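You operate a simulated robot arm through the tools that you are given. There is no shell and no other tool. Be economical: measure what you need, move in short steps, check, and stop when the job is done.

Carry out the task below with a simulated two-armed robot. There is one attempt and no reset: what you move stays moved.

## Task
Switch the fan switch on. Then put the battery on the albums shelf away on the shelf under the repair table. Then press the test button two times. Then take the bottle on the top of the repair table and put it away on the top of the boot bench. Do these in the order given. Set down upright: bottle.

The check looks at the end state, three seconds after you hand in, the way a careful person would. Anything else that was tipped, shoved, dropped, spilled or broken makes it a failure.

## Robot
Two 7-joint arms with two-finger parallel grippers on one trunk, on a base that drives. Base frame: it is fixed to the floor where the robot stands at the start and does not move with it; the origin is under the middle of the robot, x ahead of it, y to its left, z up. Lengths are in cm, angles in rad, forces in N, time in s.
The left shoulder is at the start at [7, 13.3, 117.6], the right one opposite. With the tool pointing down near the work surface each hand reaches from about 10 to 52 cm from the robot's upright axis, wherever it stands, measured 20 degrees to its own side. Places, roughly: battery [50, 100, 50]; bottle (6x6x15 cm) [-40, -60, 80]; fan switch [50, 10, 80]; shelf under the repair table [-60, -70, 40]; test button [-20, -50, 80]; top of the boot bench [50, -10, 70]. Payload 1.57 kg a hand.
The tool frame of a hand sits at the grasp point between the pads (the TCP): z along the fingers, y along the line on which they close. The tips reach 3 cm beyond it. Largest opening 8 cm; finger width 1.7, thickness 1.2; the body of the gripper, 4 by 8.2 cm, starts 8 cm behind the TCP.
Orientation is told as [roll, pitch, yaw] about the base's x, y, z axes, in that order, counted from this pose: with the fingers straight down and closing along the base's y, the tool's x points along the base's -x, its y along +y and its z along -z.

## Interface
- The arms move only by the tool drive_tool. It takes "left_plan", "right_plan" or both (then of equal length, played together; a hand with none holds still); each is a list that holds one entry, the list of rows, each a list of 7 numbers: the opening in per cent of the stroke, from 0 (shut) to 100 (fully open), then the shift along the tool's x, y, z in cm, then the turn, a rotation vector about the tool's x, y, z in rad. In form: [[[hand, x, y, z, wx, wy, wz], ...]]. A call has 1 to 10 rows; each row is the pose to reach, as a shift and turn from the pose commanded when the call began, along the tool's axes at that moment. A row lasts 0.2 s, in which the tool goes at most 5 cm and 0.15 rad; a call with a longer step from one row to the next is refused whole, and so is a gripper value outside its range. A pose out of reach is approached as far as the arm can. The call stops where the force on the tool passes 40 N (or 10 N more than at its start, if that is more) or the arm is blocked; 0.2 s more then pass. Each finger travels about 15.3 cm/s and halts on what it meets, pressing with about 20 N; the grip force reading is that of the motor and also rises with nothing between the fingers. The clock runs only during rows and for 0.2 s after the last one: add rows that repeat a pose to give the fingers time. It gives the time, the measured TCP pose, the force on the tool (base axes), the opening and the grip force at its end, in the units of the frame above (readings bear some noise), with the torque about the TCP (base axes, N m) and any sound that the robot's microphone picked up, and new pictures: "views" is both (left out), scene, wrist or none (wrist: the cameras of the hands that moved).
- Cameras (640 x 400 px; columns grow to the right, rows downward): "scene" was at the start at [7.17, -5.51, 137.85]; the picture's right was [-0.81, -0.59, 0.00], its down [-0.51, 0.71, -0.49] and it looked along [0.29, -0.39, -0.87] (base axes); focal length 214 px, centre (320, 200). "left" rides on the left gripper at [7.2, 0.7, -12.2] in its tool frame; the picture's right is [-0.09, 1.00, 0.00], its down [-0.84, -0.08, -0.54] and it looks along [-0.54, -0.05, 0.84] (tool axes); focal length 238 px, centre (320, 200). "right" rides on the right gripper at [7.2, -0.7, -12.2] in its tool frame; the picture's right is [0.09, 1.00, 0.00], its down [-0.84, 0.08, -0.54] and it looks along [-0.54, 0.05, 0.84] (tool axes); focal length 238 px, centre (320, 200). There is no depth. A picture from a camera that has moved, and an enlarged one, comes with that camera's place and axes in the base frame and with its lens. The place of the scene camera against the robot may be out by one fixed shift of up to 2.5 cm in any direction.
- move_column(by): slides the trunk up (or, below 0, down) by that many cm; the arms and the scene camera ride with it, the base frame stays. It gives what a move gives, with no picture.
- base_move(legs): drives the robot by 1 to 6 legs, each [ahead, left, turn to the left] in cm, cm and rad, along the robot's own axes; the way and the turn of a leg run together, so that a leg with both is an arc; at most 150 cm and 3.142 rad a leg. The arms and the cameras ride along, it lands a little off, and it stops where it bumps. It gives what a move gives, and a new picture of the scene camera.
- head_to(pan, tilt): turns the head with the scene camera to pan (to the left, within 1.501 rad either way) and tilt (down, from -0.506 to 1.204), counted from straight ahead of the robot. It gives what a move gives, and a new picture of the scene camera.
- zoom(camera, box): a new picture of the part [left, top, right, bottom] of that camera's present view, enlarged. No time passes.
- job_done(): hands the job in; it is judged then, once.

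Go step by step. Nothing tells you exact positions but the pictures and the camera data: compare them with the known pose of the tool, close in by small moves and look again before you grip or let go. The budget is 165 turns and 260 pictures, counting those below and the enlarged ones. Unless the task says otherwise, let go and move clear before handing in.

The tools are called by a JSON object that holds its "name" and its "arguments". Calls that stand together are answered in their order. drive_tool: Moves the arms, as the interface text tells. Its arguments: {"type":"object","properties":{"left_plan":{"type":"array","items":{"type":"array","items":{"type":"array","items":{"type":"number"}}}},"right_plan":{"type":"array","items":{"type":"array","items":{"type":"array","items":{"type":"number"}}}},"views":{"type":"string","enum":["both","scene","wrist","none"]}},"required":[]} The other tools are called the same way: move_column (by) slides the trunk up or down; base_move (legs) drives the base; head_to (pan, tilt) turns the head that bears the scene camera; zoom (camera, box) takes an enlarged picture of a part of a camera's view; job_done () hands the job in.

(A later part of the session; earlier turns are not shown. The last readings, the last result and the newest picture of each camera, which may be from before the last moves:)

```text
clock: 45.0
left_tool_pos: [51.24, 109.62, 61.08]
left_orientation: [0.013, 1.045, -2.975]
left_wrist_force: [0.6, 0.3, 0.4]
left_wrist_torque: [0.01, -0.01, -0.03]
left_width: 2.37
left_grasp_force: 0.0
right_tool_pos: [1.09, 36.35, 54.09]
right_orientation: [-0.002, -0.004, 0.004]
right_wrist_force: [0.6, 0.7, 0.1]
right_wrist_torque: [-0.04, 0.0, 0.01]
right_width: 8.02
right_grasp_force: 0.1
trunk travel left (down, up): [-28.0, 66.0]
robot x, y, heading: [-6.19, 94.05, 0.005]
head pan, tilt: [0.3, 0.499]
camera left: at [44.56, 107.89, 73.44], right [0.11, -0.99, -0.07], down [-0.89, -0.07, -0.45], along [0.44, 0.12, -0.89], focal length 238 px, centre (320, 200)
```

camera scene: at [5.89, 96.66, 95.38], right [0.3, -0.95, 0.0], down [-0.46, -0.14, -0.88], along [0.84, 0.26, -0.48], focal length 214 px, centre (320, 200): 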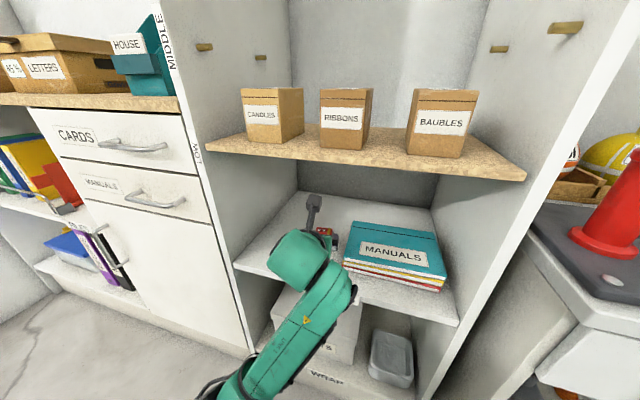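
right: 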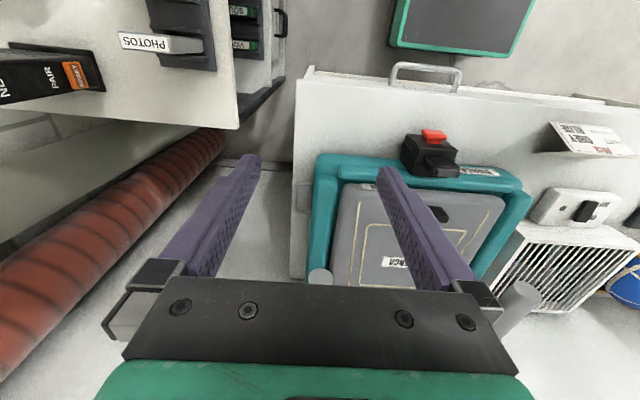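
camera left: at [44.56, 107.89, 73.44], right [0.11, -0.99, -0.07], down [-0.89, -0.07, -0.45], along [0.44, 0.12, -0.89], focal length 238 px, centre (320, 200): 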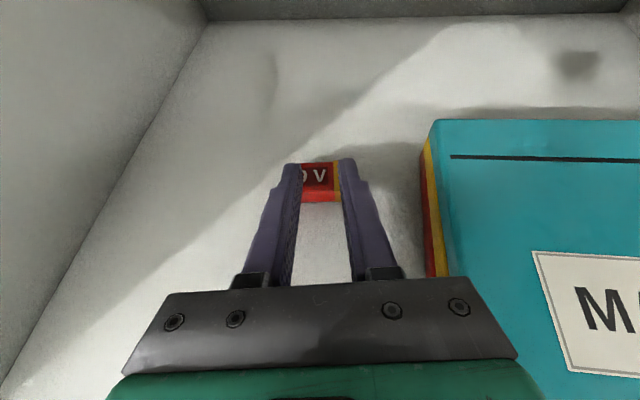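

The fingers passed over the battery: it lies lower (centre z ≈ 57.8). I reopen and look again a little lower.

{"name": "drive_tool", "arguments": {"left_plan": [[[60, 0, 0, -0.2, 0, 0, 0], [84, 0, 0, -0.2, 0, 0, 0], [84, 0, 0, -0.2, 0, 0, 0], [84, -0.4, 0, 0.6, 0, 0, 0], [84, -0.8, 0.05, 1.1, 0, 0, 0], [84, -0.9, 0.05, 1.4, 0, 0, 0], [84, -0.9, 0.05, 1.4, 0, 0, 0]]], "views": "wrist"}}

```text
clock: 46.6
left_tool_pos: [52.05, 109.55, 59.64]
left_orientation: [0.012, 1.046, -2.972]
left_wrist_force: [-0.3, -0.4, 0.2]
left_wrist_torque: [0.05, 0.02, 0.01]
left_width: 6.71
left_grasp_force: 0.1
right_tool_pos: [0.98, 36.27, 54.03]
right_orientation: [-0.002, -0.001, 0.003]
right_wrist_force: [-0.3, -0.3, -0.1]
right_wrist_torque: [-0.01, 0.0, -0.02]
right_width: 7.98
right_grasp_force: 0.0
trunk travel left (down, up): [-28.0, 66.0]
robot x, y, heading: [-5.95, 93.8, -0.0]
head pan, tilt: [0.3, 0.499]
camera left: at [45.31, 107.95, 71.96], right [0.11, -0.99, -0.07], down [-0.89, -0.07, -0.45], along [0.44, 0.12, -0.89], focal length 238 px, centre (320, 200)
```

left: 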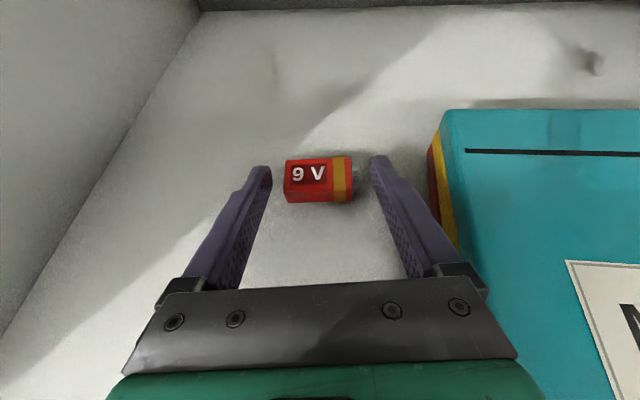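

Battery centre ≈ [53.8, 110, 57.8]. A little lower, then close.

{"name": "drive_tool", "arguments": {"left_plan": [[[84, -0.25, 0, 0.35, 0, 0, 0], [84, -0.4, 0, 0.7, 0, 0, 0], [84, -0.4, 0, 0.7, 0, 0, 0], [70, -0.4, 0, 0.7, 0, 0, 0], [55, -0.4, 0, 0.7, 0, 0, 0], [45, -0.4, 0, 0.7, 0, 0, 0], [45, -0.4, 0, 0.7, 0, 0, 0]]], "views": "wrist"}}

```text
clock: 48.2
left_tool_pos: [52.37, 109.68, 59.16]
left_orientation: [0.013, 1.051, -2.971]
left_wrist_force: [1.4, 5.2, 16.1]
left_wrist_torque: [0.47, -0.29, -0.03]
left_width: 4.92
left_grasp_force: 20.3
right_tool_pos: [0.89, 36.32, 54.1]
right_orientation: [0.0, -0.004, 0.005]
right_wrist_force: [0.6, -0.6, -0.2]
right_wrist_torque: [0.03, 0.02, -0.01]
right_width: 7.98
right_grasp_force: 0.1
trunk travel left (down, up): [-28.0, 66.0]
robot x, y, heading: [-5.93, 94.42, -0.001]
head pan, tilt: [0.3, 0.499]
camera left: at [45.53, 107.98, 71.55], right [0.11, -0.99, -0.07], down [-0.89, -0.07, -0.46], along [0.45, 0.12, -0.89], focal length 238 px, centre (320, 200)
```

left: 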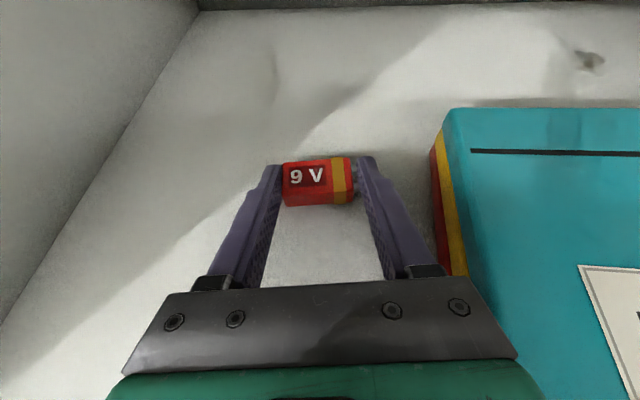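

Gripped at 4.9 cm. Lift a little.

{"name": "drive_tool", "arguments": {"left_plan": [[[40, 0.9, 0, -0.5, 0, 0, 0], [40, 2.2, 0, -1.5, 0, 0, 0], [40, 3.4, 0, -2.5, 0, 0, 0], [40, 3.4, 0, -2.5, 0, 0, 0]]], "views": "both"}}

```text
clock: 49.2
left_tool_pos: [51.99, 109.64, 63.09]
left_orientation: [0.014, 1.045, -2.974]
left_wrist_force: [1.1, -0.5, -1.4]
left_wrist_torque: [0.02, 0.0, -0.02]
left_width: 4.91
left_grasp_force: 19.8
right_tool_pos: [1.0, 36.3, 54.1]
right_orientation: [-0.002, -0.003, 0.003]
right_wrist_force: [0.0, 0.5, 0.2]
right_wrist_torque: [-0.01, 0.02, 0.01]
right_width: 7.98
right_grasp_force: 0.1
trunk travel left (down, up): [-28.0, 66.0]
robot x, y, heading: [-6.04, 94.12, 0.005]
head pan, tilt: [0.3, 0.499]
camera scene: at [5.89, 96.66, 95.38], right [0.3, -0.95, 0.0], down [-0.46, -0.14, -0.88], along [0.84, 0.26, -0.48], focal length 214 px, centre (320, 200)
camera left: at [45.24, 107.95, 75.45], right [0.11, -0.99, -0.07], down [-0.89, -0.07, -0.45], along [0.44, 0.12, -0.89], focal length 238 px, centre (320, 200)
```

scene: 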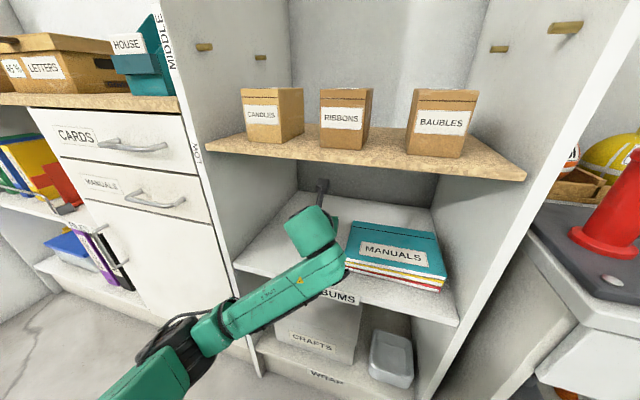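
left: 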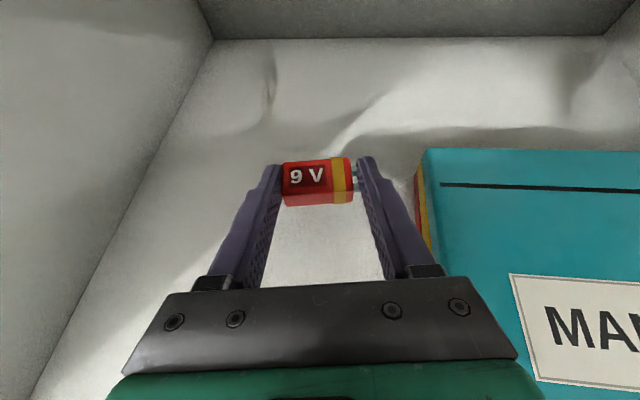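

Battery held. I back straight out of the cubby.

{"name": "base_move", "arguments": {"legs": [[-36, 0, 0]]}}

{"name": "drive_tool", "arguments": {"left_plan": [[[40, -0.5, 0, -2, 0, 0, 0], [40, -1, 0, -4, 0, 0, 0], [40, -1, 0, -6, 0, 0, 0], [40, -1, 0, -8, 0, 0, 0], [40, -1, 0, -8, 0, 0, 0]]], "views": "wrist"}}

```text
clock: 51.5
left_tool_pos: [15.73, 109.63, 63.13]
left_orientation: [0.013, 1.046, -2.973]
left_wrist_force: [1.0, -0.4, -0.5]
left_wrist_torque: [-0.03, -0.01, 0.02]
left_width: 4.9
left_grasp_force: 19.6
right_tool_pos: [-35.26, 36.24, 54.19]
right_orientation: [-0.001, -0.001, 0.003]
right_wrist_force: [0.3, -0.4, -0.8]
right_wrist_torque: [-0.02, 0.01, -0.02]
right_width: 8.02
right_grasp_force: 0.0
trunk travel left (down, up): [-28.0, 66.0]
robot x, y, heading: [-42.28, 94.03, 0.002]
head pan, tilt: [0.3, 0.499]
camera scene: at [-30.3, 96.58, 95.38], right [0.3, -0.95, 0.0], down [-0.46, -0.14, -0.88], along [0.84, 0.26, -0.48], focal length 214 px, centre (320, 200)
```

scene: 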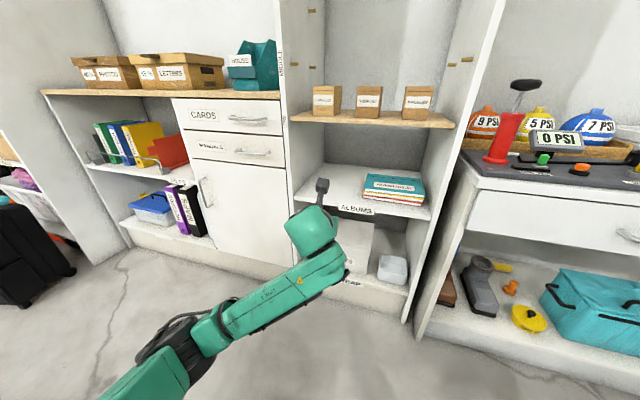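

```text
clock: 52.7
left_tool_pos: [8.31, 108.57, 66.13]
left_orientation: [0.013, 1.043, -2.972]
left_wrist_force: [0.3, -0.2, -0.1]
left_wrist_torque: [0.0, 0.01, 0.03]
left_width: 4.93
left_grasp_force: 20.1
right_tool_pos: [-35.13, 36.3, 54.1]
right_orientation: [-0.003, -0.002, 0.003]
right_wrist_force: [-0.1, -0.4, 0.3]
right_wrist_torque: [0.02, 0.01, -0.01]
right_width: 7.99
right_grasp_force: 0.1
trunk travel left (down, up): [-28.0, 66.0]
robot x, y, heading: [-42.52, 94.38, 0.004]
head pan, tilt: [0.3, 0.499]
camera left: at [1.71, 106.77, 78.59], right [0.11, -0.99, -0.07], down [-0.89, -0.07, -0.45], along [0.44, 0.12, -0.89], focal length 238 px, centre (320, 200)
```

left: 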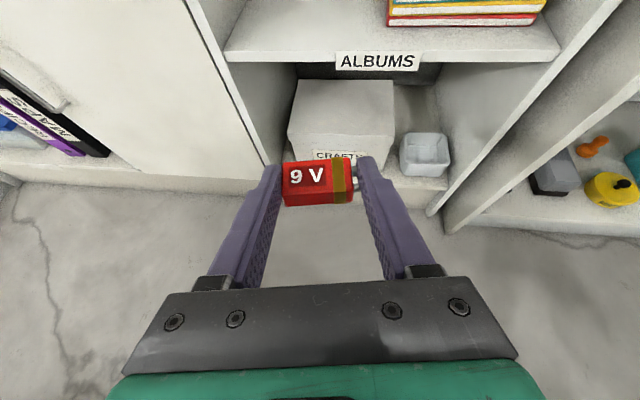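

Clear. Drive right along the aisle, then turn to face the repair table.

{"name": "base_move", "arguments": {"legs": [[0, -52, 0], [0, 0, -1.571]]}}

{"name": "head_to", "arguments": {"pan": 0.0, "tilt": 0.45}}

```text
clock: 59.5
left_tool_pos: [-28.42, -8.71, 66.24]
left_orientation: [0.012, 1.046, 1.733]
left_wrist_force: [-1.1, -0.3, 0.0]
left_wrist_torque: [0.0, -0.02, 0.04]
left_width: 4.91
left_grasp_force: 19.5
right_tool_pos: [-100.08, 35.51, 54.1]
right_orientation: [-0.002, -0.001, -1.576]
right_wrist_force: [0.5, -0.7, 1.0]
right_wrist_torque: [0.03, 0.0, -0.03]
right_width: 8.02
right_grasp_force: 0.0
trunk travel left (down, up): [-28.0, 66.0]
robot x, y, heading: [-42.31, 42.37, -1.576]
head pan, tilt: [0.3, 0.499]
camera scene: at [-41.5, 28.19, 95.38], right [-0.96, -0.29, 0.0], down [-0.14, 0.46, -0.88], along [0.25, -0.84, -0.48], focal length 214 px, centre (320, 200)
```

scene: 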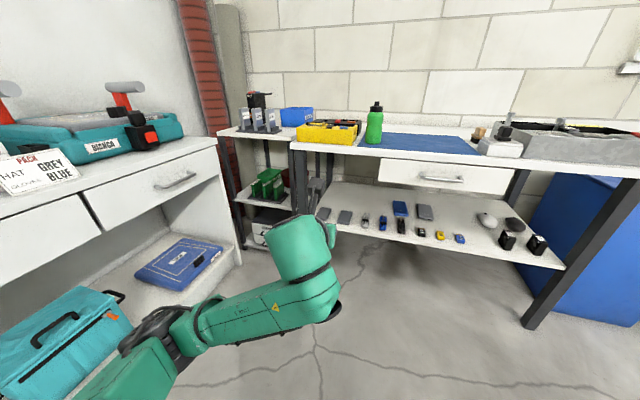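

```text
clock: 60.3
left_tool_pos: [-28.37, -8.84, 66.24]
left_orientation: [0.013, 1.045, 1.731]
left_wrist_force: [0.5, -0.1, -0.8]
left_wrist_torque: [0.02, 0.02, -0.01]
left_width: 4.9
left_grasp_force: 20.1
right_tool_pos: [-100.24, 35.69, 54.08]
right_orientation: [-0.002, -0.001, -1.579]
right_wrist_force: [-0.4, 0.2, 0.1]
right_wrist_torque: [0.0, -0.01, 0.01]
right_width: 7.96
right_grasp_force: 0.0
trunk travel left (down, up): [-28.0, 66.0]
robot x, y, heading: [-42.35, 42.3, -1.582]
head pan, tilt: [0.0, 0.45]
camera scene: at [-44.18, 27.71, 95.82], right [-1.0, 0.01, 0.0], down [0.0, 0.44, -0.9], along [-0.01, -0.9, -0.44], focal length 214 px, centre (320, 200)
```

scene: 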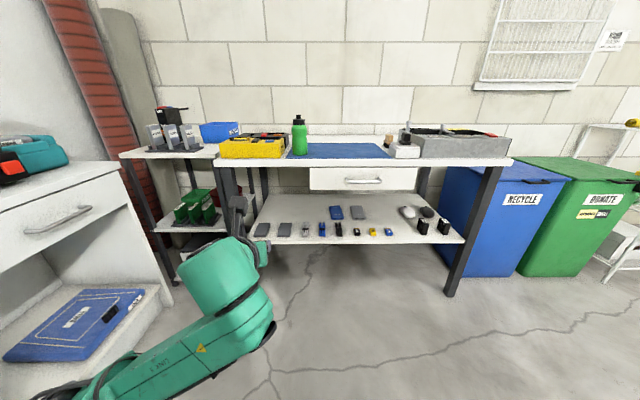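

{"name": "zoom", "arguments": {"camera": "scene", "box": [200, 90, 360, 190]}}

{"name": "zoom", "arguments": {"camera": "scene", "box": [310, 170, 470, 270]}}

{"name": "zoom", "arguments": {"camera": "scene", "box": [350, 100, 510, 200]}}

```text
4.00 times, centred on (280, 140) of scene
camera zoom: at [-44.18, 27.71, 95.82], right [-1.0, 0.01, 0.0], down [0.0, 0.44, -0.9], along [-0.01, -0.9, -0.44], focal length 858 px, centre (480, 440)
```

zoom: 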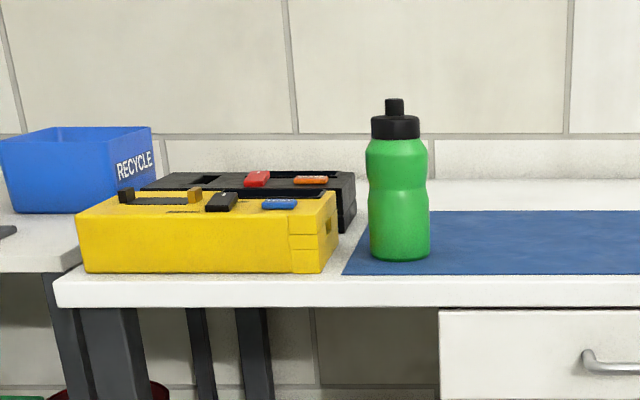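

```text
4.00 times, centred on (390, 220) of scene
camera zoom: at [-44.18, 27.71, 95.82], right [-1.0, 0.01, 0.0], down [0.0, 0.44, -0.9], along [-0.01, -0.9, -0.44], focal length 858 px, centre (40, 120)
```

zoom: 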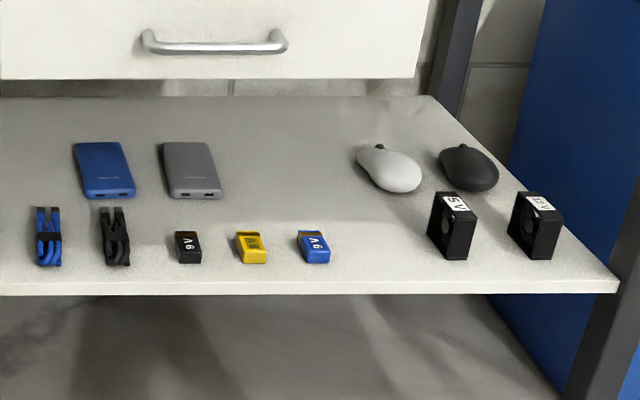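

```text
4.00 times, centred on (430, 150) of scene
camera zoom: at [-44.18, 27.71, 95.82], right [-1.0, 0.01, 0.0], down [0.0, 0.44, -0.9], along [-0.01, -0.9, -0.44], focal length 858 px, centre (-120, 400)
```

zoom: 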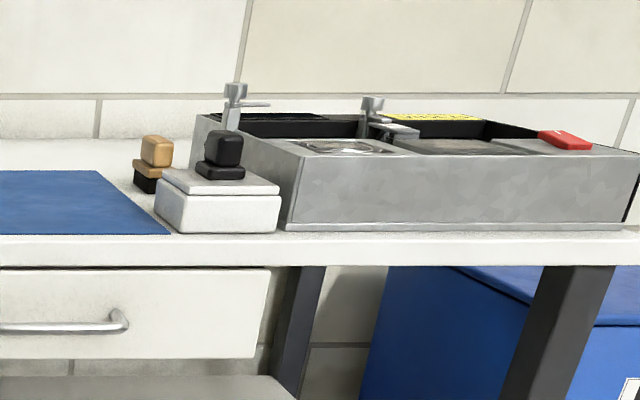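

There's a row of 9 V batteries on the under-shelf with a gap between the blue one and the black fans: I'll set the battery there. I lower the trunk for parallax and height.

{"name": "move_column", "arguments": {"by": -16}}

{"name": "head_to", "arguments": {"pan": -0.3, "tilt": 0.4}}

{"name": "zoom", "arguments": {"camera": "scene", "box": [220, 100, 420, 225]}}

```text
clock: 62.2
left_tool_pos: [-28.48, -8.76, 50.17]
left_orientation: [0.013, 1.047, 1.731]
left_wrist_force: [0.0, -0.1, -0.7]
left_wrist_torque: [0.02, 0.02, 0.04]
left_width: 4.92
left_grasp_force: 20.0
right_tool_pos: [-100.22, 35.61, 38.2]
right_orientation: [-0.002, -0.002, -1.576]
right_wrist_force: [-0.5, 0.2, 0.2]
right_wrist_torque: [-0.02, -0.01, 0.0]
right_width: 8.0
right_grasp_force: 0.0
trunk travel left (down, up): [-12.0, 82.0]
robot x, y, heading: [-42.1, 42.27, -1.581]
head pan, tilt: [0.0, 0.45]
```

```text
clock: 63.0
left_tool_pos: [-28.45, -8.61, 50.24]
left_orientation: [0.013, 1.046, 1.733]
left_wrist_force: [-0.3, -0.7, 0.2]
left_wrist_torque: [0.03, -0.05, 0.02]
left_width: 4.91
left_grasp_force: 19.4
right_tool_pos: [-100.19, 35.67, 38.1]
right_orientation: [-0.003, -0.002, -1.578]
right_wrist_force: [0.0, 0.7, 0.2]
right_wrist_torque: [-0.01, -0.01, 0.0]
right_width: 7.98
right_grasp_force: 0.0
trunk travel left (down, up): [-12.0, 82.0]
robot x, y, heading: [-42.22, 42.11, -1.577]
head pan, tilt: [-0.3, 0.4]
camera scene: at [-46.92, 28.08, 80.29], right [-0.95, 0.3, 0.0], down [0.12, 0.37, -0.92], along [-0.28, -0.88, -0.39], focal length 214 px, centre (320, 200)
```

scene: 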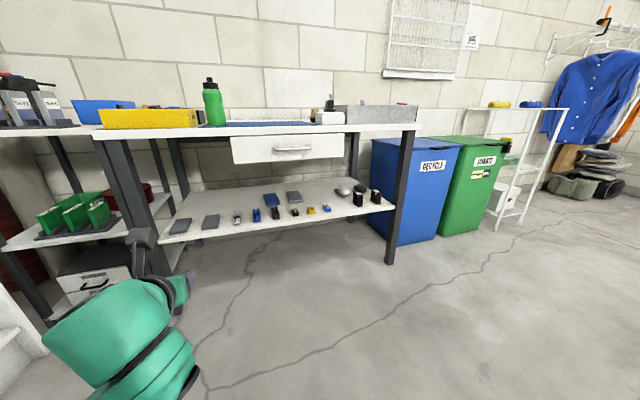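

```text
3.20 times, centred on (320, 162) of scene
camera zoom: at [-46.92, 28.08, 80.29], right [-0.95, 0.3, 0.0], down [0.12, 0.37, -0.92], along [-0.28, -0.88, -0.39], focal length 686 px, centre (320, 320)
```

zoom: 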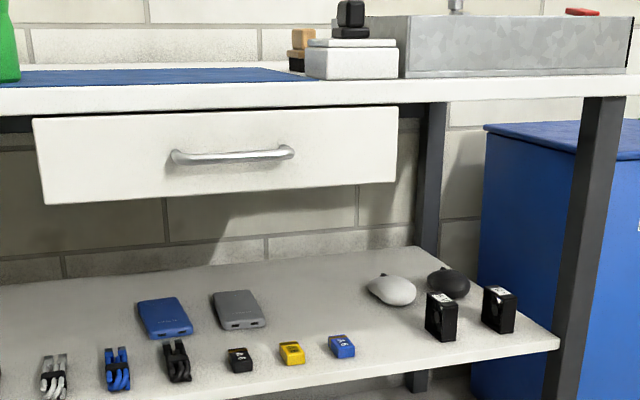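

Shelf z ≈ 38.5; free gap centred near [-85, -54.5]. I check what's on the robot's right before driving that way.

{"name": "head_to", "arguments": {"pan": -1.4, "tilt": 0.4}}

```text
clock: 64.3
left_tool_pos: [-28.44, -8.72, 50.1]
left_orientation: [0.012, 1.045, 1.733]
left_wrist_force: [-0.6, -0.3, 0.2]
left_wrist_torque: [0.01, 0.02, 0.01]
left_width: 4.93
left_grasp_force: 19.9
right_tool_pos: [-100.24, 35.53, 38.06]
right_orientation: [-0.002, -0.001, -1.579]
right_wrist_force: [0.3, 0.0, 0.4]
right_wrist_torque: [0.01, -0.04, 0.02]
right_width: 7.98
right_grasp_force: 0.1
trunk travel left (down, up): [-12.0, 82.0]
robot x, y, heading: [-41.91, 42.14, -1.575]
head pan, tilt: [-1.4, 0.4]
camera scene: at [-53.26, 35.39, 80.29], right [-0.16, 0.99, 0.0], down [0.38, 0.06, -0.92], along [-0.91, -0.15, -0.39], focal length 214 px, centre (320, 200)
```

scene: 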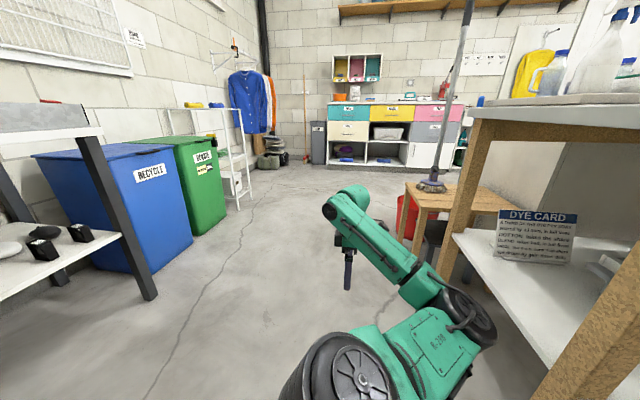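

Open floor toward the front-right. I straighten the hand's yaw, then go ahead and right.

{"name": "drive_tool", "arguments": {"left_plan": [[[40, 0, 0, 0, -0.072, 0, 0.041], [40, 0, 0, 0, -0.143, 0, 0.082], [40, 0, 0, 0, -0.143, 0, 0.082]]], "views": "none"}}

{"name": "base_move", "arguments": {"legs": [[22, 0, 0], [0, -56.5, 0]]}}

{"name": "head_to", "arguments": {"pan": 0.2, "tilt": 0.5}}

{"name": "zoom", "arguments": {"camera": "left", "box": [0, 0, 640, 400]}}

```text
clock: 65.1
left_tool_pos: [-28.41, -8.74, 50.15]
left_orientation: [0.013, 1.047, 1.565]
left_wrist_force: [0.2, 0.2, -2.0]
left_wrist_torque: [0.03, 0.01, -0.01]
left_width: 4.92
left_grasp_force: 19.7
right_tool_pos: [-100.14, 35.65, 38.05]
right_orientation: [-0.001, -0.001, -1.578]
right_wrist_force: [-0.4, -0.5, 0.2]
right_wrist_torque: [0.02, 0.0, 0.0]
right_width: 8.02
right_grasp_force: 0.1
trunk travel left (down, up): [-12.0, 82.0]
robot x, y, heading: [-42.2, 42.0, -1.581]
head pan, tilt: [-1.4, 0.4]
```

```text
clock: 69.6
left_tool_pos: [-84.77, -30.13, 50.16]
left_orientation: [0.013, 1.046, 1.57]
left_wrist_force: [0.6, 0.5, -0.8]
left_wrist_torque: [0.01, -0.04, 0.01]
left_width: 4.89
left_grasp_force: 20.2
right_tool_pos: [-156.63, 14.12, 38.2]
right_orientation: [-0.002, -0.001, -1.576]
right_wrist_force: [0.5, 0.0, -0.2]
right_wrist_torque: [-0.02, 0.02, 0.03]
right_width: 7.99
right_grasp_force: 0.1
trunk travel left (down, up): [-12.0, 82.0]
robot x, y, heading: [-98.86, 20.56, -1.58]
head pan, tilt: [-1.4, 0.4]
camera scene: at [-109.72, 13.95, 80.29], right [-0.16, 0.99, 0.0], down [0.38, 0.06, -0.92], along [-0.91, -0.15, -0.39], focal length 214 px, centre (320, 200)
```

scene: 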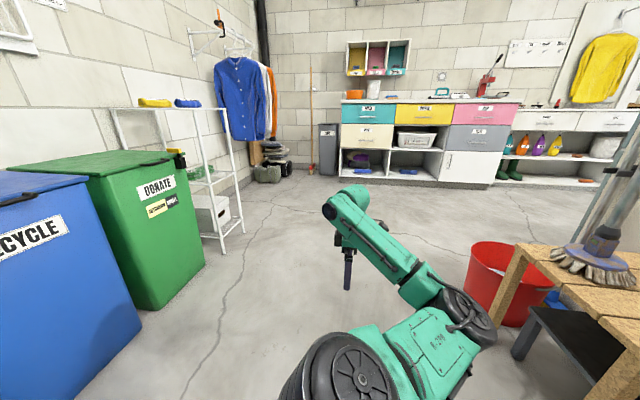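

```text
clock: 71.3
left_tool_pos: [-84.8, -30.2, 50.28]
left_orientation: [0.015, 1.045, 1.569]
left_wrist_force: [0.0, 0.7, -0.5]
left_wrist_torque: [0.03, -0.01, -0.01]
left_width: 4.91
left_grasp_force: 20.1
right_tool_pos: [-156.67, 14.04, 38.15]
right_orientation: [-0.001, -0.001, -1.576]
right_wrist_force: [0.6, 1.0, -0.1]
right_wrist_torque: [0.04, 0.02, -0.02]
right_width: 8.01
right_grasp_force: 0.0
trunk travel left (down, up): [-12.0, 82.0]
robot x, y, heading: [-98.84, 20.74, -1.577]
head pan, tilt: [0.201, 0.499]
camera scene: at [-98.83, 6.54, 79.38], right [-0.98, -0.19, 0.0], down [-0.09, 0.47, -0.88], along [0.17, -0.86, -0.48], focal length 214 px, centre (320, 200)
```

scene: 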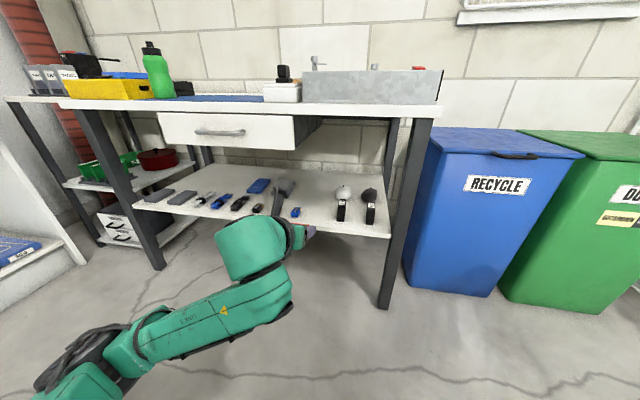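

```text
1.00 times, centred on (320, 200) of left
camera zoom: at [-85.27, -23.25, 62.57], right [-1.0, 0.06, -0.07], down [0.09, 0.89, -0.45], along [0.04, -0.46, -0.89], focal length 238 px, centre (320, 200)
```

zoom: 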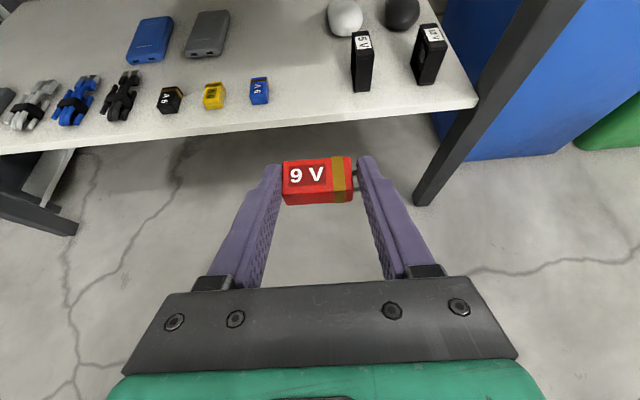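

Matches: gap runs x −78 to −90, front edge y −46.5. I lower 6 and drive ahead 22.5 into the gap.

{"name": "move_column", "arguments": {"by": -6}}

{"name": "base_move", "arguments": {"legs": [[17, 0, 0]]}}

{"name": "zoom", "arguments": {"camera": "left", "box": [0, 0, 640, 400]}}

```text
clock: 72.3
left_tool_pos: [-84.68, -30.07, 44.18]
left_orientation: [0.014, 1.043, 1.568]
left_wrist_force: [-0.5, -0.1, 0.0]
left_wrist_torque: [0.03, 0.0, -0.02]
left_width: 4.94
left_grasp_force: 19.5
right_tool_pos: [-156.69, 14.18, 32.25]
right_orientation: [-0.003, -0.002, -1.575]
right_wrist_force: [-0.9, -0.3, -0.1]
right_wrist_torque: [-0.01, -0.03, -0.01]
right_width: 7.98
right_grasp_force: 0.0
trunk travel left (down, up): [-6.0, 88.0]
robot x, y, heading: [-98.52, 20.65, -1.574]
head pan, tilt: [0.201, 0.499]
```

```text
clock: 73.8
left_tool_pos: [-85.07, -47.22, 44.33]
left_orientation: [0.015, 1.046, 1.566]
left_wrist_force: [1.3, -0.8, -0.7]
left_wrist_torque: [0.01, 0.0, 0.04]
left_width: 4.93
left_grasp_force: 19.6
right_tool_pos: [-156.94, -2.92, 32.17]
right_orientation: [-0.001, -0.001, -1.577]
right_wrist_force: [0.2, -0.8, 0.5]
right_wrist_torque: [0.01, 0.0, 0.01]
right_width: 8.02
right_grasp_force: 0.1
trunk travel left (down, up): [-6.0, 88.0]
robot x, y, heading: [-98.88, 3.73, -1.575]
head pan, tilt: [0.201, 0.499]
camera scene: at [-98.97, -10.52, 73.38], right [-0.98, -0.19, 0.0], down [-0.09, 0.47, -0.88], along [0.17, -0.86, -0.48], focal length 214 px, centre (320, 200)
```

scene: 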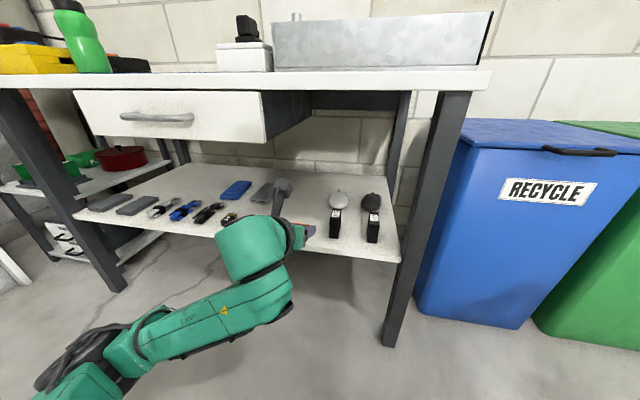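

```text
1.00 times, centred on (320, 200) of left
camera zoom: at [-85.45, -40.33, 56.57], right [-1.0, 0.06, -0.07], down [0.09, 0.89, -0.45], along [0.04, -0.46, -0.89], focal length 238 px, centre (320, 200)
```

zoom: 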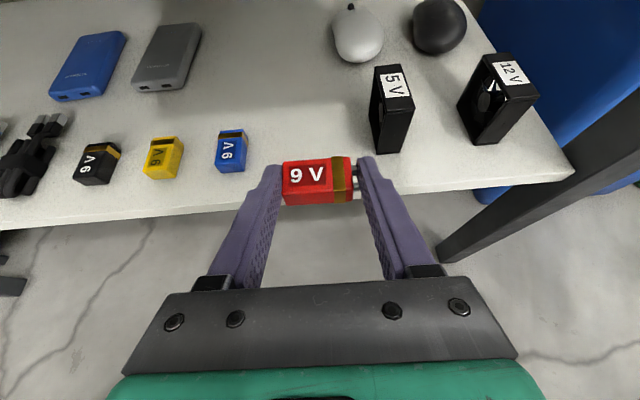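

I shift 1 cm left, go in 5.6 cm and down 2.2 with the arm.

{"name": "drive_tool", "arguments": {"left_plan": [[[40, 0.3, -1.0, 1.2, 0, 0, 0], [40, 0.9, -1.0, 3.0, 0, 0, 0], [40, 1.5, -1.0, 4.5, 0, 0, 0], [40, 0.9, -1.0, 5.95, 0, 0, 0], [40, 0.9, -1.0, 5.95, 0, 0, 0]]], "views": "both"}}

```text
clock: 75.0
left_tool_pos: [-84.17, -52.91, 42.1]
left_orientation: [0.014, 1.045, 1.568]
left_wrist_force: [0.5, 0.4, -0.1]
left_wrist_torque: [0.01, -0.03, 0.01]
left_width: 4.87
left_grasp_force: 19.4
right_tool_pos: [-156.85, -2.9, 32.07]
right_orientation: [-0.002, -0.002, -1.578]
right_wrist_force: [-0.5, -0.1, -0.9]
right_wrist_torque: [0.0, 0.0, 0.04]
right_width: 8.02
right_grasp_force: 0.1
trunk travel left (down, up): [-6.0, 88.0]
robot x, y, heading: [-99.13, 3.74, -1.576]
head pan, tilt: [0.201, 0.499]
camera scene: at [-98.96, -10.52, 73.38], right [-0.98, -0.19, 0.0], down [-0.09, 0.47, -0.88], along [0.17, -0.86, -0.48], focal length 214 px, centre (320, 200)
camera left: at [-84.53, -45.94, 54.35], right [-1.0, 0.06, -0.07], down [0.09, 0.89, -0.45], along [0.04, -0.46, -0.89], focal length 238 px, centre (320, 200)
```

scene: 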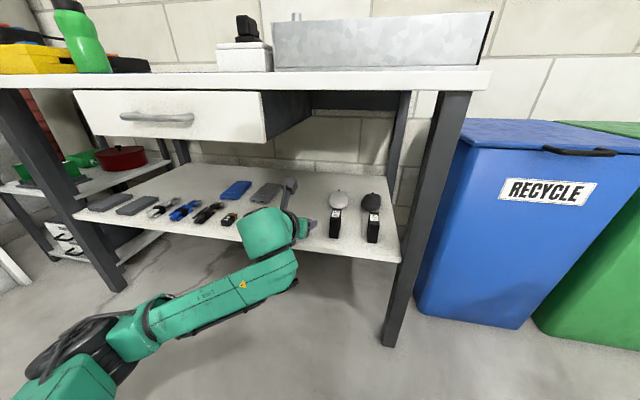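
left: 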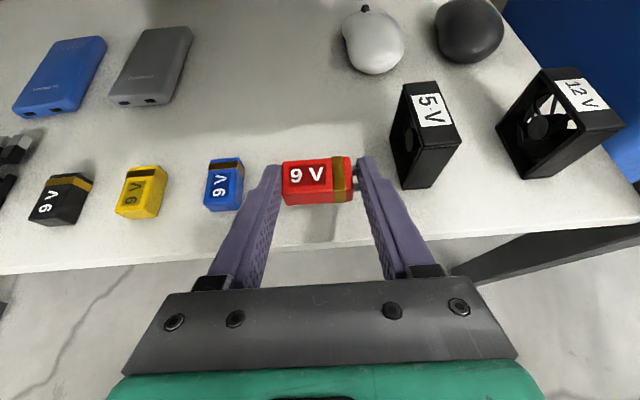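

Well placed between neighbours. Lowering until it touches.

{"name": "drive_tool", "arguments": {"left_plan": [[[40, -0.43, 0, 0.25, 0, 0, 0], [40, -0.69, 0, 0.4, 0, 0, 0], [40, -0.95, 0, 0.55, 0, 0, 0], [40, -1.13, 0, 0.65, 0, 0, 0]]], "views": "wrist"}}

```text
clock: 76.0
left_tool_pos: [-84.07, -52.86, 40.8]
left_orientation: [0.015, 1.045, 1.567]
left_wrist_force: [0.4, -0.1, -0.1]
left_wrist_torque: [0.0, 0.03, -0.01]
left_width: 4.9
left_grasp_force: 19.9
right_tool_pos: [-156.78, -2.92, 32.03]
right_orientation: [-0.002, -0.001, -1.578]
right_wrist_force: [-0.1, 0.5, -0.1]
right_wrist_torque: [0.0, 0.01, 0.02]
right_width: 7.99
right_grasp_force: 0.1
trunk travel left (down, up): [-6.0, 88.0]
robot x, y, heading: [-99.22, 3.62, -1.58]
head pan, tilt: [0.201, 0.499]
camera left: at [-84.54, -45.93, 53.05], right [-1.0, 0.06, -0.07], down [0.09, 0.89, -0.45], along [0.04, -0.46, -0.89], focal length 238 px, centre (320, 200)
```

left: 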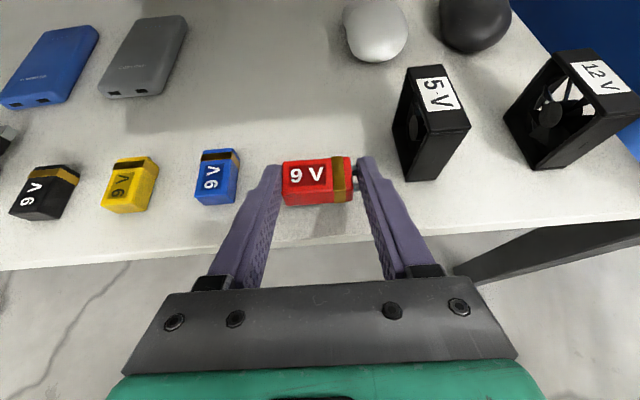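

Not touching yet; lower in small steps.

{"name": "drive_tool", "arguments": {"left_plan": [[[40, -0.17, 0, 0.1, 0, 0, 0], [40, -0.35, 0, 0.2, 0, 0, 0], [40, -0.52, 0, 0.3, 0, 0, 0], [40, -0.69, 0, 0.4, 0, 0, 0], [40, -0.87, 0, 0.5, 0, 0, 0]]], "views": "wrist"}}

```text
clock: 77.2
left_tool_pos: [-84.2, -52.86, 39.61]
left_orientation: [0.012, 1.048, 1.565]
left_wrist_force: [-0.4, -0.1, -0.2]
left_wrist_torque: [0.0, 0.02, 0.03]
left_width: 4.93
left_grasp_force: 19.4
right_tool_pos: [-156.82, -2.89, 32.05]
right_orientation: [0.0, -0.003, -1.577]
right_wrist_force: [0.2, 0.4, -0.6]
right_wrist_torque: [-0.05, 0.01, 0.0]
right_width: 8.0
right_grasp_force: 0.1
trunk travel left (down, up): [-6.0, 88.0]
robot x, y, heading: [-98.77, 3.15, -1.573]
head pan, tilt: [0.201, 0.499]
camera left: at [-84.56, -45.96, 52.06], right [-1.0, 0.06, -0.07], down [0.09, 0.89, -0.45], along [0.04, -0.46, -0.89], focal length 238 px, centre (320, 200)
```

left: 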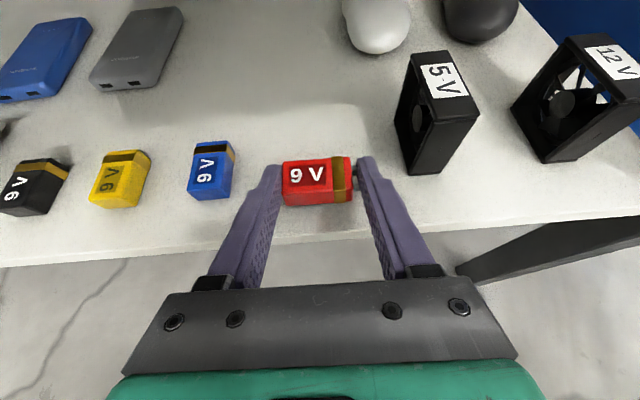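

{"name": "drive_tool", "arguments": {"left_plan": [[[40, -0.17, 0, 0.1, 0, 0, 0], [40, -0.35, 0, 0.2, 0, 0, 0], [40, -0.52, 0, 0.3, 0, 0, 0], [40, -0.69, 0, 0.4, 0, 0, 0], [40, -0.87, 0, 0.5, 0, 0, 0], [40, -1.04, 0, 0.6, 0, 0, 0], [40, -1.21, 0, 0.7, 0, 0, 0]]], "views": "wrist"}}

```text
clock: 78.8
left_tool_pos: [-84.04, -52.89, 38.33]
left_orientation: [0.013, 1.046, 1.568]
left_wrist_force: [0.7, 0.4, -1.3]
left_wrist_torque: [0.02, -0.02, -0.01]
left_width: 4.93
left_grasp_force: 20.2
right_tool_pos: [-156.85, -3.07, 32.07]
right_orientation: [-0.001, -0.002, -1.578]
right_wrist_force: [0.1, 0.2, -0.8]
right_wrist_torque: [-0.01, 0.01, 0.02]
right_width: 8.03
right_grasp_force: 0.1
trunk travel left (down, up): [-6.0, 88.0]
robot x, y, heading: [-99.16, 3.1, -1.574]
head pan, tilt: [0.201, 0.499]
camera left: at [-84.56, -45.96, 50.65], right [-1.0, 0.06, -0.07], down [0.09, 0.89, -0.45], along [0.04, -0.46, -0.89], focal length 238 px, centre (320, 200)
```

left: 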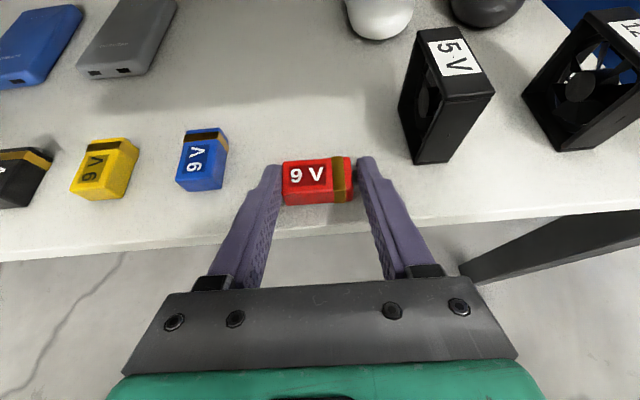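

{"name": "drive_tool", "arguments": {"left_plan": [[[40, -0.17, 0, 0.1, 0, 0, 0], [40, -0.35, 0, 0.2, 0, 0, 0], [40, -0.52, 0, 0.3, 0, 0, 0], [40, -0.69, 0, 0.4, 0, 0, 0], [40, -0.87, 0, 0.5, 0, 0, 0], [40, -1.04, 0, 0.6, 0, 0, 0], [40, -1.21, 0, 0.7, 0, 0, 0]]], "views": "wrist"}}

```text
clock: 80.4
left_tool_pos: [-84.12, -52.95, 38.17]
left_orientation: [0.013, 1.078, 1.566]
left_wrist_force: [-0.5, -2.6, 13.7]
left_wrist_torque: [-0.13, -0.15, -0.1]
left_width: 4.93
left_grasp_force: 19.8
right_tool_pos: [-156.86, -2.8, 32.08]
right_orientation: [0.002, -0.005, -1.578]
right_wrist_force: [0.4, -0.7, 0.2]
right_wrist_torque: [-0.01, -0.01, 0.02]
right_width: 7.99
right_grasp_force: 0.1
trunk travel left (down, up): [-6.0, 88.0]
robot x, y, heading: [-99.13, 3.68, -1.58]
head pan, tilt: [0.201, 0.499]
stopped in row 7 (left hand): the force on the tool passed its limit (the readings are from after the stop); the commanded pose is now the measured one
camera left: at [-84.57, -45.67, 50.3], right [-1.0, 0.06, -0.08], down [0.09, 0.87, -0.48], along [0.04, -0.49, -0.87], focal length 238 px, centre (320, 200)
```

left: 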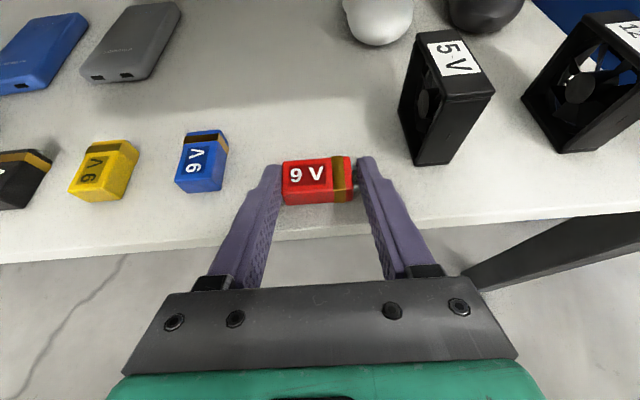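

In contact with the shelf. I open the fingers a little and check.

{"name": "drive_tool", "arguments": {"left_plan": [[[68, 0, 0, 0, 0, 0, 0], [74, 0, 0, 0, 0, 0, 0], [76, 0, 0, 0, 0, 0, 0], [76, 0, 0, 0, 0, 0, 0]]], "views": "wrist"}}

```text
clock: 81.4
left_tool_pos: [-84.26, -52.86, 38.16]
left_orientation: [0.008, 1.076, 1.561]
left_wrist_force: [-10.5, -13.8, 23.8]
left_wrist_torque: [-0.83, -0.49, -0.8]
left_width: 5.17
left_grasp_force: 0.0
right_tool_pos: [-156.84, -2.85, 32.05]
right_orientation: [0.001, -0.005, -1.578]
right_wrist_force: [-0.1, -0.6, -0.3]
right_wrist_torque: [0.0, 0.0, 0.01]
right_width: 7.98
right_grasp_force: 0.0
trunk travel left (down, up): [-6.0, 88.0]
robot x, y, heading: [-98.72, 3.39, -1.581]
head pan, tilt: [0.201, 0.499]
camera left: at [-84.69, -45.68, 50.3], right [-1.0, 0.06, -0.08], down [0.09, 0.87, -0.48], along [0.04, -0.48, -0.87], focal length 238 px, centre (320, 200)
```

left: 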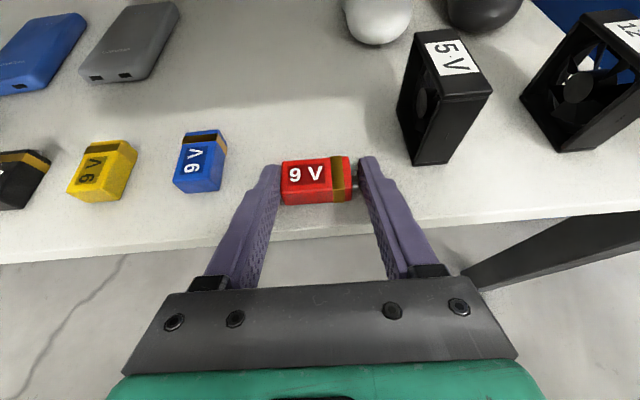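

Fingertips drag on the shelf; I ease up a few millimetres while opening.

{"name": "drive_tool", "arguments": {"left_plan": [[[76, 0.17, 0, -0.1, 0, 0, 0], [76, 0.3, 0, -0.15, 0, 0, 0], [78, 0.43, 0, -0.25, 0, 0, 0], [78, 0.43, 0, -0.25, 0, 0, 0]]], "views": "wrist"}}

```text
clock: 82.4
left_tool_pos: [-84.17, -52.83, 38.26]
left_orientation: [0.011, 1.067, 1.566]
left_wrist_force: [-9.1, 1.4, 11.0]
left_wrist_torque: [-0.23, -0.15, -0.19]
left_width: 5.44
left_grasp_force: 0.0
right_tool_pos: [-156.78, -2.76, 32.15]
right_orientation: [0.0, -0.002, -1.577]
right_wrist_force: [-0.2, -0.1, 0.2]
right_wrist_torque: [-0.02, 0.02, 0.04]
right_width: 8.02
right_grasp_force: 0.1
trunk travel left (down, up): [-6.0, 88.0]
robot x, y, heading: [-98.92, 3.8, -1.576]
head pan, tilt: [0.201, 0.499]
camera left: at [-84.61, -45.72, 50.41], right [-1.0, 0.06, -0.08], down [0.09, 0.88, -0.47], along [0.04, -0.47, -0.88], focal length 238 px, centre (320, 200)
```

left: 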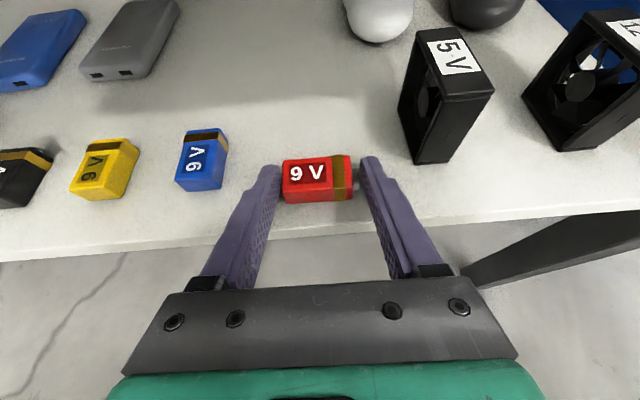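

Freeing up; rise a bit more with the fingers at 80 %, then back out.

{"name": "drive_tool", "arguments": {"left_plan": [[[80, 0.26, 0, -0.15, 0, 0, 0], [80, 0.6, 0, -0.35, 0, 0, 0], [80, 1.0, 0, -0.6, 0, 0, 0], [80, 2.0, 0, -1.6, 0, 0, 0], [80, 3.0, 0, -3.0, 0, 0, 0], [80, 3.5, 0, -5.0, 0, 0, 0], [80, 3.5, 0, -7.0, 0, 0, 0], [80, 3.5, 0, -9.0, 0, 0, 0], [80, 3.5, 0, -9.0, 0, 0, 0]]], "views": "both"}}

```text
clock: 84.4
left_tool_pos: [-83.98, -46.78, 45.67]
left_orientation: [0.012, 1.067, 1.568]
left_wrist_force: [-0.5, -0.2, -0.4]
left_wrist_torque: [0.02, -0.02, -0.02]
left_width: 6.43
left_grasp_force: 0.1
right_tool_pos: [-156.82, -2.87, 32.12]
right_orientation: [-0.003, 0.0, -1.576]
right_wrist_force: [0.0, 0.1, 0.2]
right_wrist_torque: [-0.04, 0.0, 0.04]
right_width: 7.99
right_grasp_force: 0.0
trunk travel left (down, up): [-6.0, 88.0]
robot x, y, heading: [-99.21, 3.97, -1.577]
head pan, tilt: [0.201, 0.499]
camera scene: at [-98.96, -10.52, 73.38], right [-0.98, -0.19, 0.0], down [-0.09, 0.47, -0.88], along [0.17, -0.86, -0.48], focal length 214 px, centre (320, 200)
camera left: at [-84.42, -39.61, 57.89], right [-1.0, 0.06, -0.07], down [0.09, 0.88, -0.47], along [0.04, -0.48, -0.88], focal length 238 px, centre (320, 200)
```

scene: 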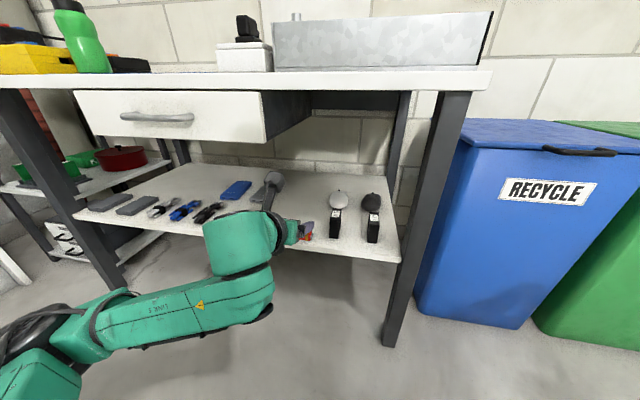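
left: 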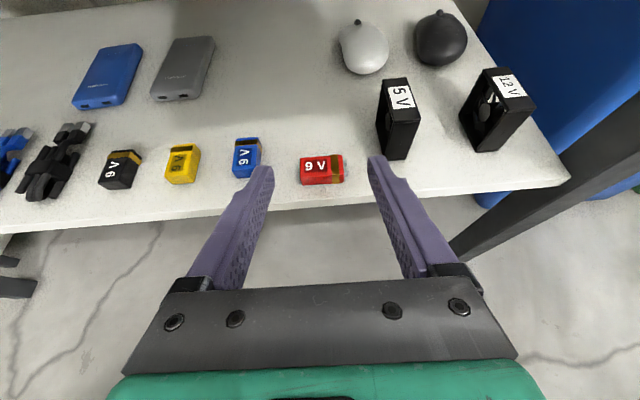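

The battery rests in the row. I back off, raise the trunk and move left to look for the test button.

{"name": "base_move", "arguments": {"legs": [[-30, 0, 0]]}}

{"name": "move_column", "arguments": {"by": 40}}

{"name": "move_column", "arguments": {"by": 25}}

{"name": "base_move", "arguments": {"legs": [[0, 58, 0]]}}

{"name": "head_to", "arguments": {"pan": 0.15, "tilt": 0.65}}

```text
clock: 86.4
left_tool_pos: [-83.96, -16.75, 45.69]
left_orientation: [0.014, 1.065, 1.564]
left_wrist_force: [-1.0, 1.0, 0.1]
left_wrist_torque: [-0.01, 0.01, -0.03]
left_width: 6.39
left_grasp_force: 0.0
right_tool_pos: [-156.56, 27.48, 32.21]
right_orientation: [-0.003, -0.002, -1.583]
right_wrist_force: [1.0, 0.2, -0.2]
right_wrist_torque: [0.01, -0.01, 0.07]
right_width: 8.0
right_grasp_force: 0.1
trunk travel left (down, up): [-6.0, 88.0]
robot x, y, heading: [-98.55, 33.61, -1.582]
head pan, tilt: [0.201, 0.499]
camera scene: at [-98.73, 19.56, 73.38], right [-0.98, -0.19, 0.0], down [-0.09, 0.47, -0.88], along [0.16, -0.86, -0.48], focal length 214 px, centre (320, 200)
```

scene: 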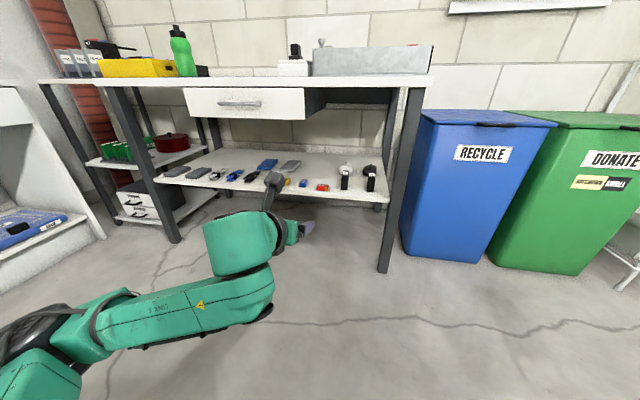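

```text
clock: 90.2
left_tool_pos: [-83.93, -16.88, 85.74]
left_orientation: [0.013, 1.067, 1.563]
left_wrist_force: [0.3, 0.2, 0.1]
left_wrist_torque: [0.02, -0.01, 0.02]
left_width: 6.4
left_grasp_force: 0.0
right_tool_pos: [-156.48, 27.35, 72.09]
right_orientation: [-0.002, -0.001, -1.583]
right_wrist_force: [0.7, 0.0, -0.4]
right_wrist_torque: [-0.02, -0.01, -0.01]
right_width: 7.98
right_grasp_force: 0.1
trunk travel left (down, up): [-46.0, 48.0]
robot x, y, heading: [-98.84, 33.51, -1.578]
head pan, tilt: [0.201, 0.499]
```

```text
clock: 92.8
left_tool_pos: [-83.76, -16.76, 110.61]
left_orientation: [0.012, 1.066, 1.564]
left_wrist_force: [-0.8, 0.1, -0.6]
left_wrist_torque: [0.0, 0.01, 0.0]
left_width: 6.4
left_grasp_force: 0.0
right_tool_pos: [-156.55, 27.42, 97.04]
right_orientation: [-0.002, -0.001, -1.583]
right_wrist_force: [0.1, -0.2, 0.5]
right_wrist_torque: [0.0, 0.01, 0.02]
right_width: 7.97
right_grasp_force: 0.1
trunk travel left (down, up): [-71.0, 23.0]
robot x, y, heading: [-98.28, 33.6, -1.581]
head pan, tilt: [0.201, 0.499]
```

```text
clock: 96.1
left_tool_pos: [-25.72, -17.7, 110.64]
left_orientation: [0.013, 1.069, 1.559]
left_wrist_force: [-0.2, 0.0, 0.8]
left_wrist_torque: [0.03, 0.0, -0.03]
left_width: 6.41
left_grasp_force: 0.1
right_tool_pos: [-98.23, 26.73, 97.18]
right_orientation: [-0.001, -0.004, -1.587]
right_wrist_force: [0.8, -0.4, -0.1]
right_wrist_torque: [-0.01, -0.01, 0.03]
right_width: 7.99
right_grasp_force: 0.0
trunk travel left (down, up): [-71.0, 23.0]
robot x, y, heading: [-40.27, 33.13, -1.584]
head pan, tilt: [0.201, 0.499]
camera scene: at [-40.47, 18.73, 138.38], right [-0.98, -0.18, 0.0], down [-0.09, 0.47, -0.88], along [0.16, -0.86, -0.48], focal length 214 px, centre (320, 200)
```

scene: 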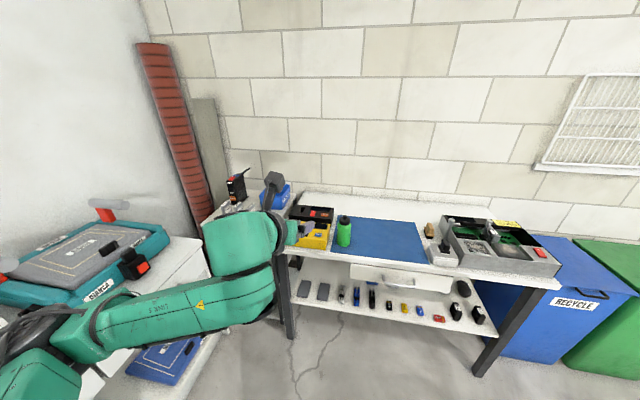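

```text
clock: 96.8
left_tool_pos: [-25.79, -17.63, 110.67]
left_orientation: [0.014, 1.067, 1.561]
left_wrist_force: [0.6, -0.7, 0.6]
left_wrist_torque: [0.02, -0.02, -0.02]
left_width: 6.42
left_grasp_force: 0.0
right_tool_pos: [-98.1, 26.75, 97.18]
right_orientation: [-0.001, -0.003, -1.587]
right_wrist_force: [0.5, 0.7, -0.1]
right_wrist_torque: [-0.04, 0.01, -0.02]
right_width: 8.01
right_grasp_force: 0.0
trunk travel left (down, up): [-71.0, 23.0]
robot x, y, heading: [-40.41, 32.81, -1.589]
head pan, tilt: [0.15, 0.649]
camera scene: at [-40.9, 19.07, 137.05], right [-0.99, -0.13, 0.0], down [-0.08, 0.6, -0.8], along [0.11, -0.79, -0.6], focal length 214 px, centre (320, 200)
```

scene: 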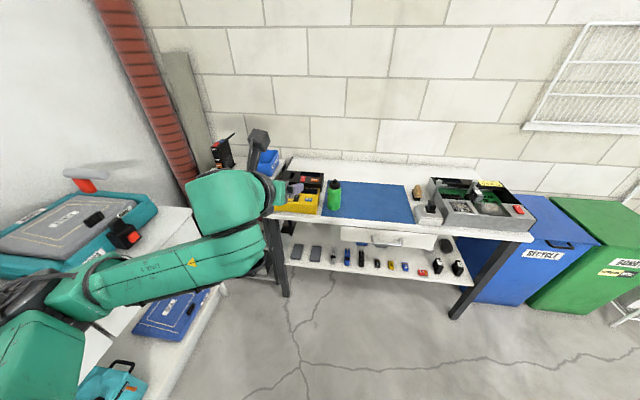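

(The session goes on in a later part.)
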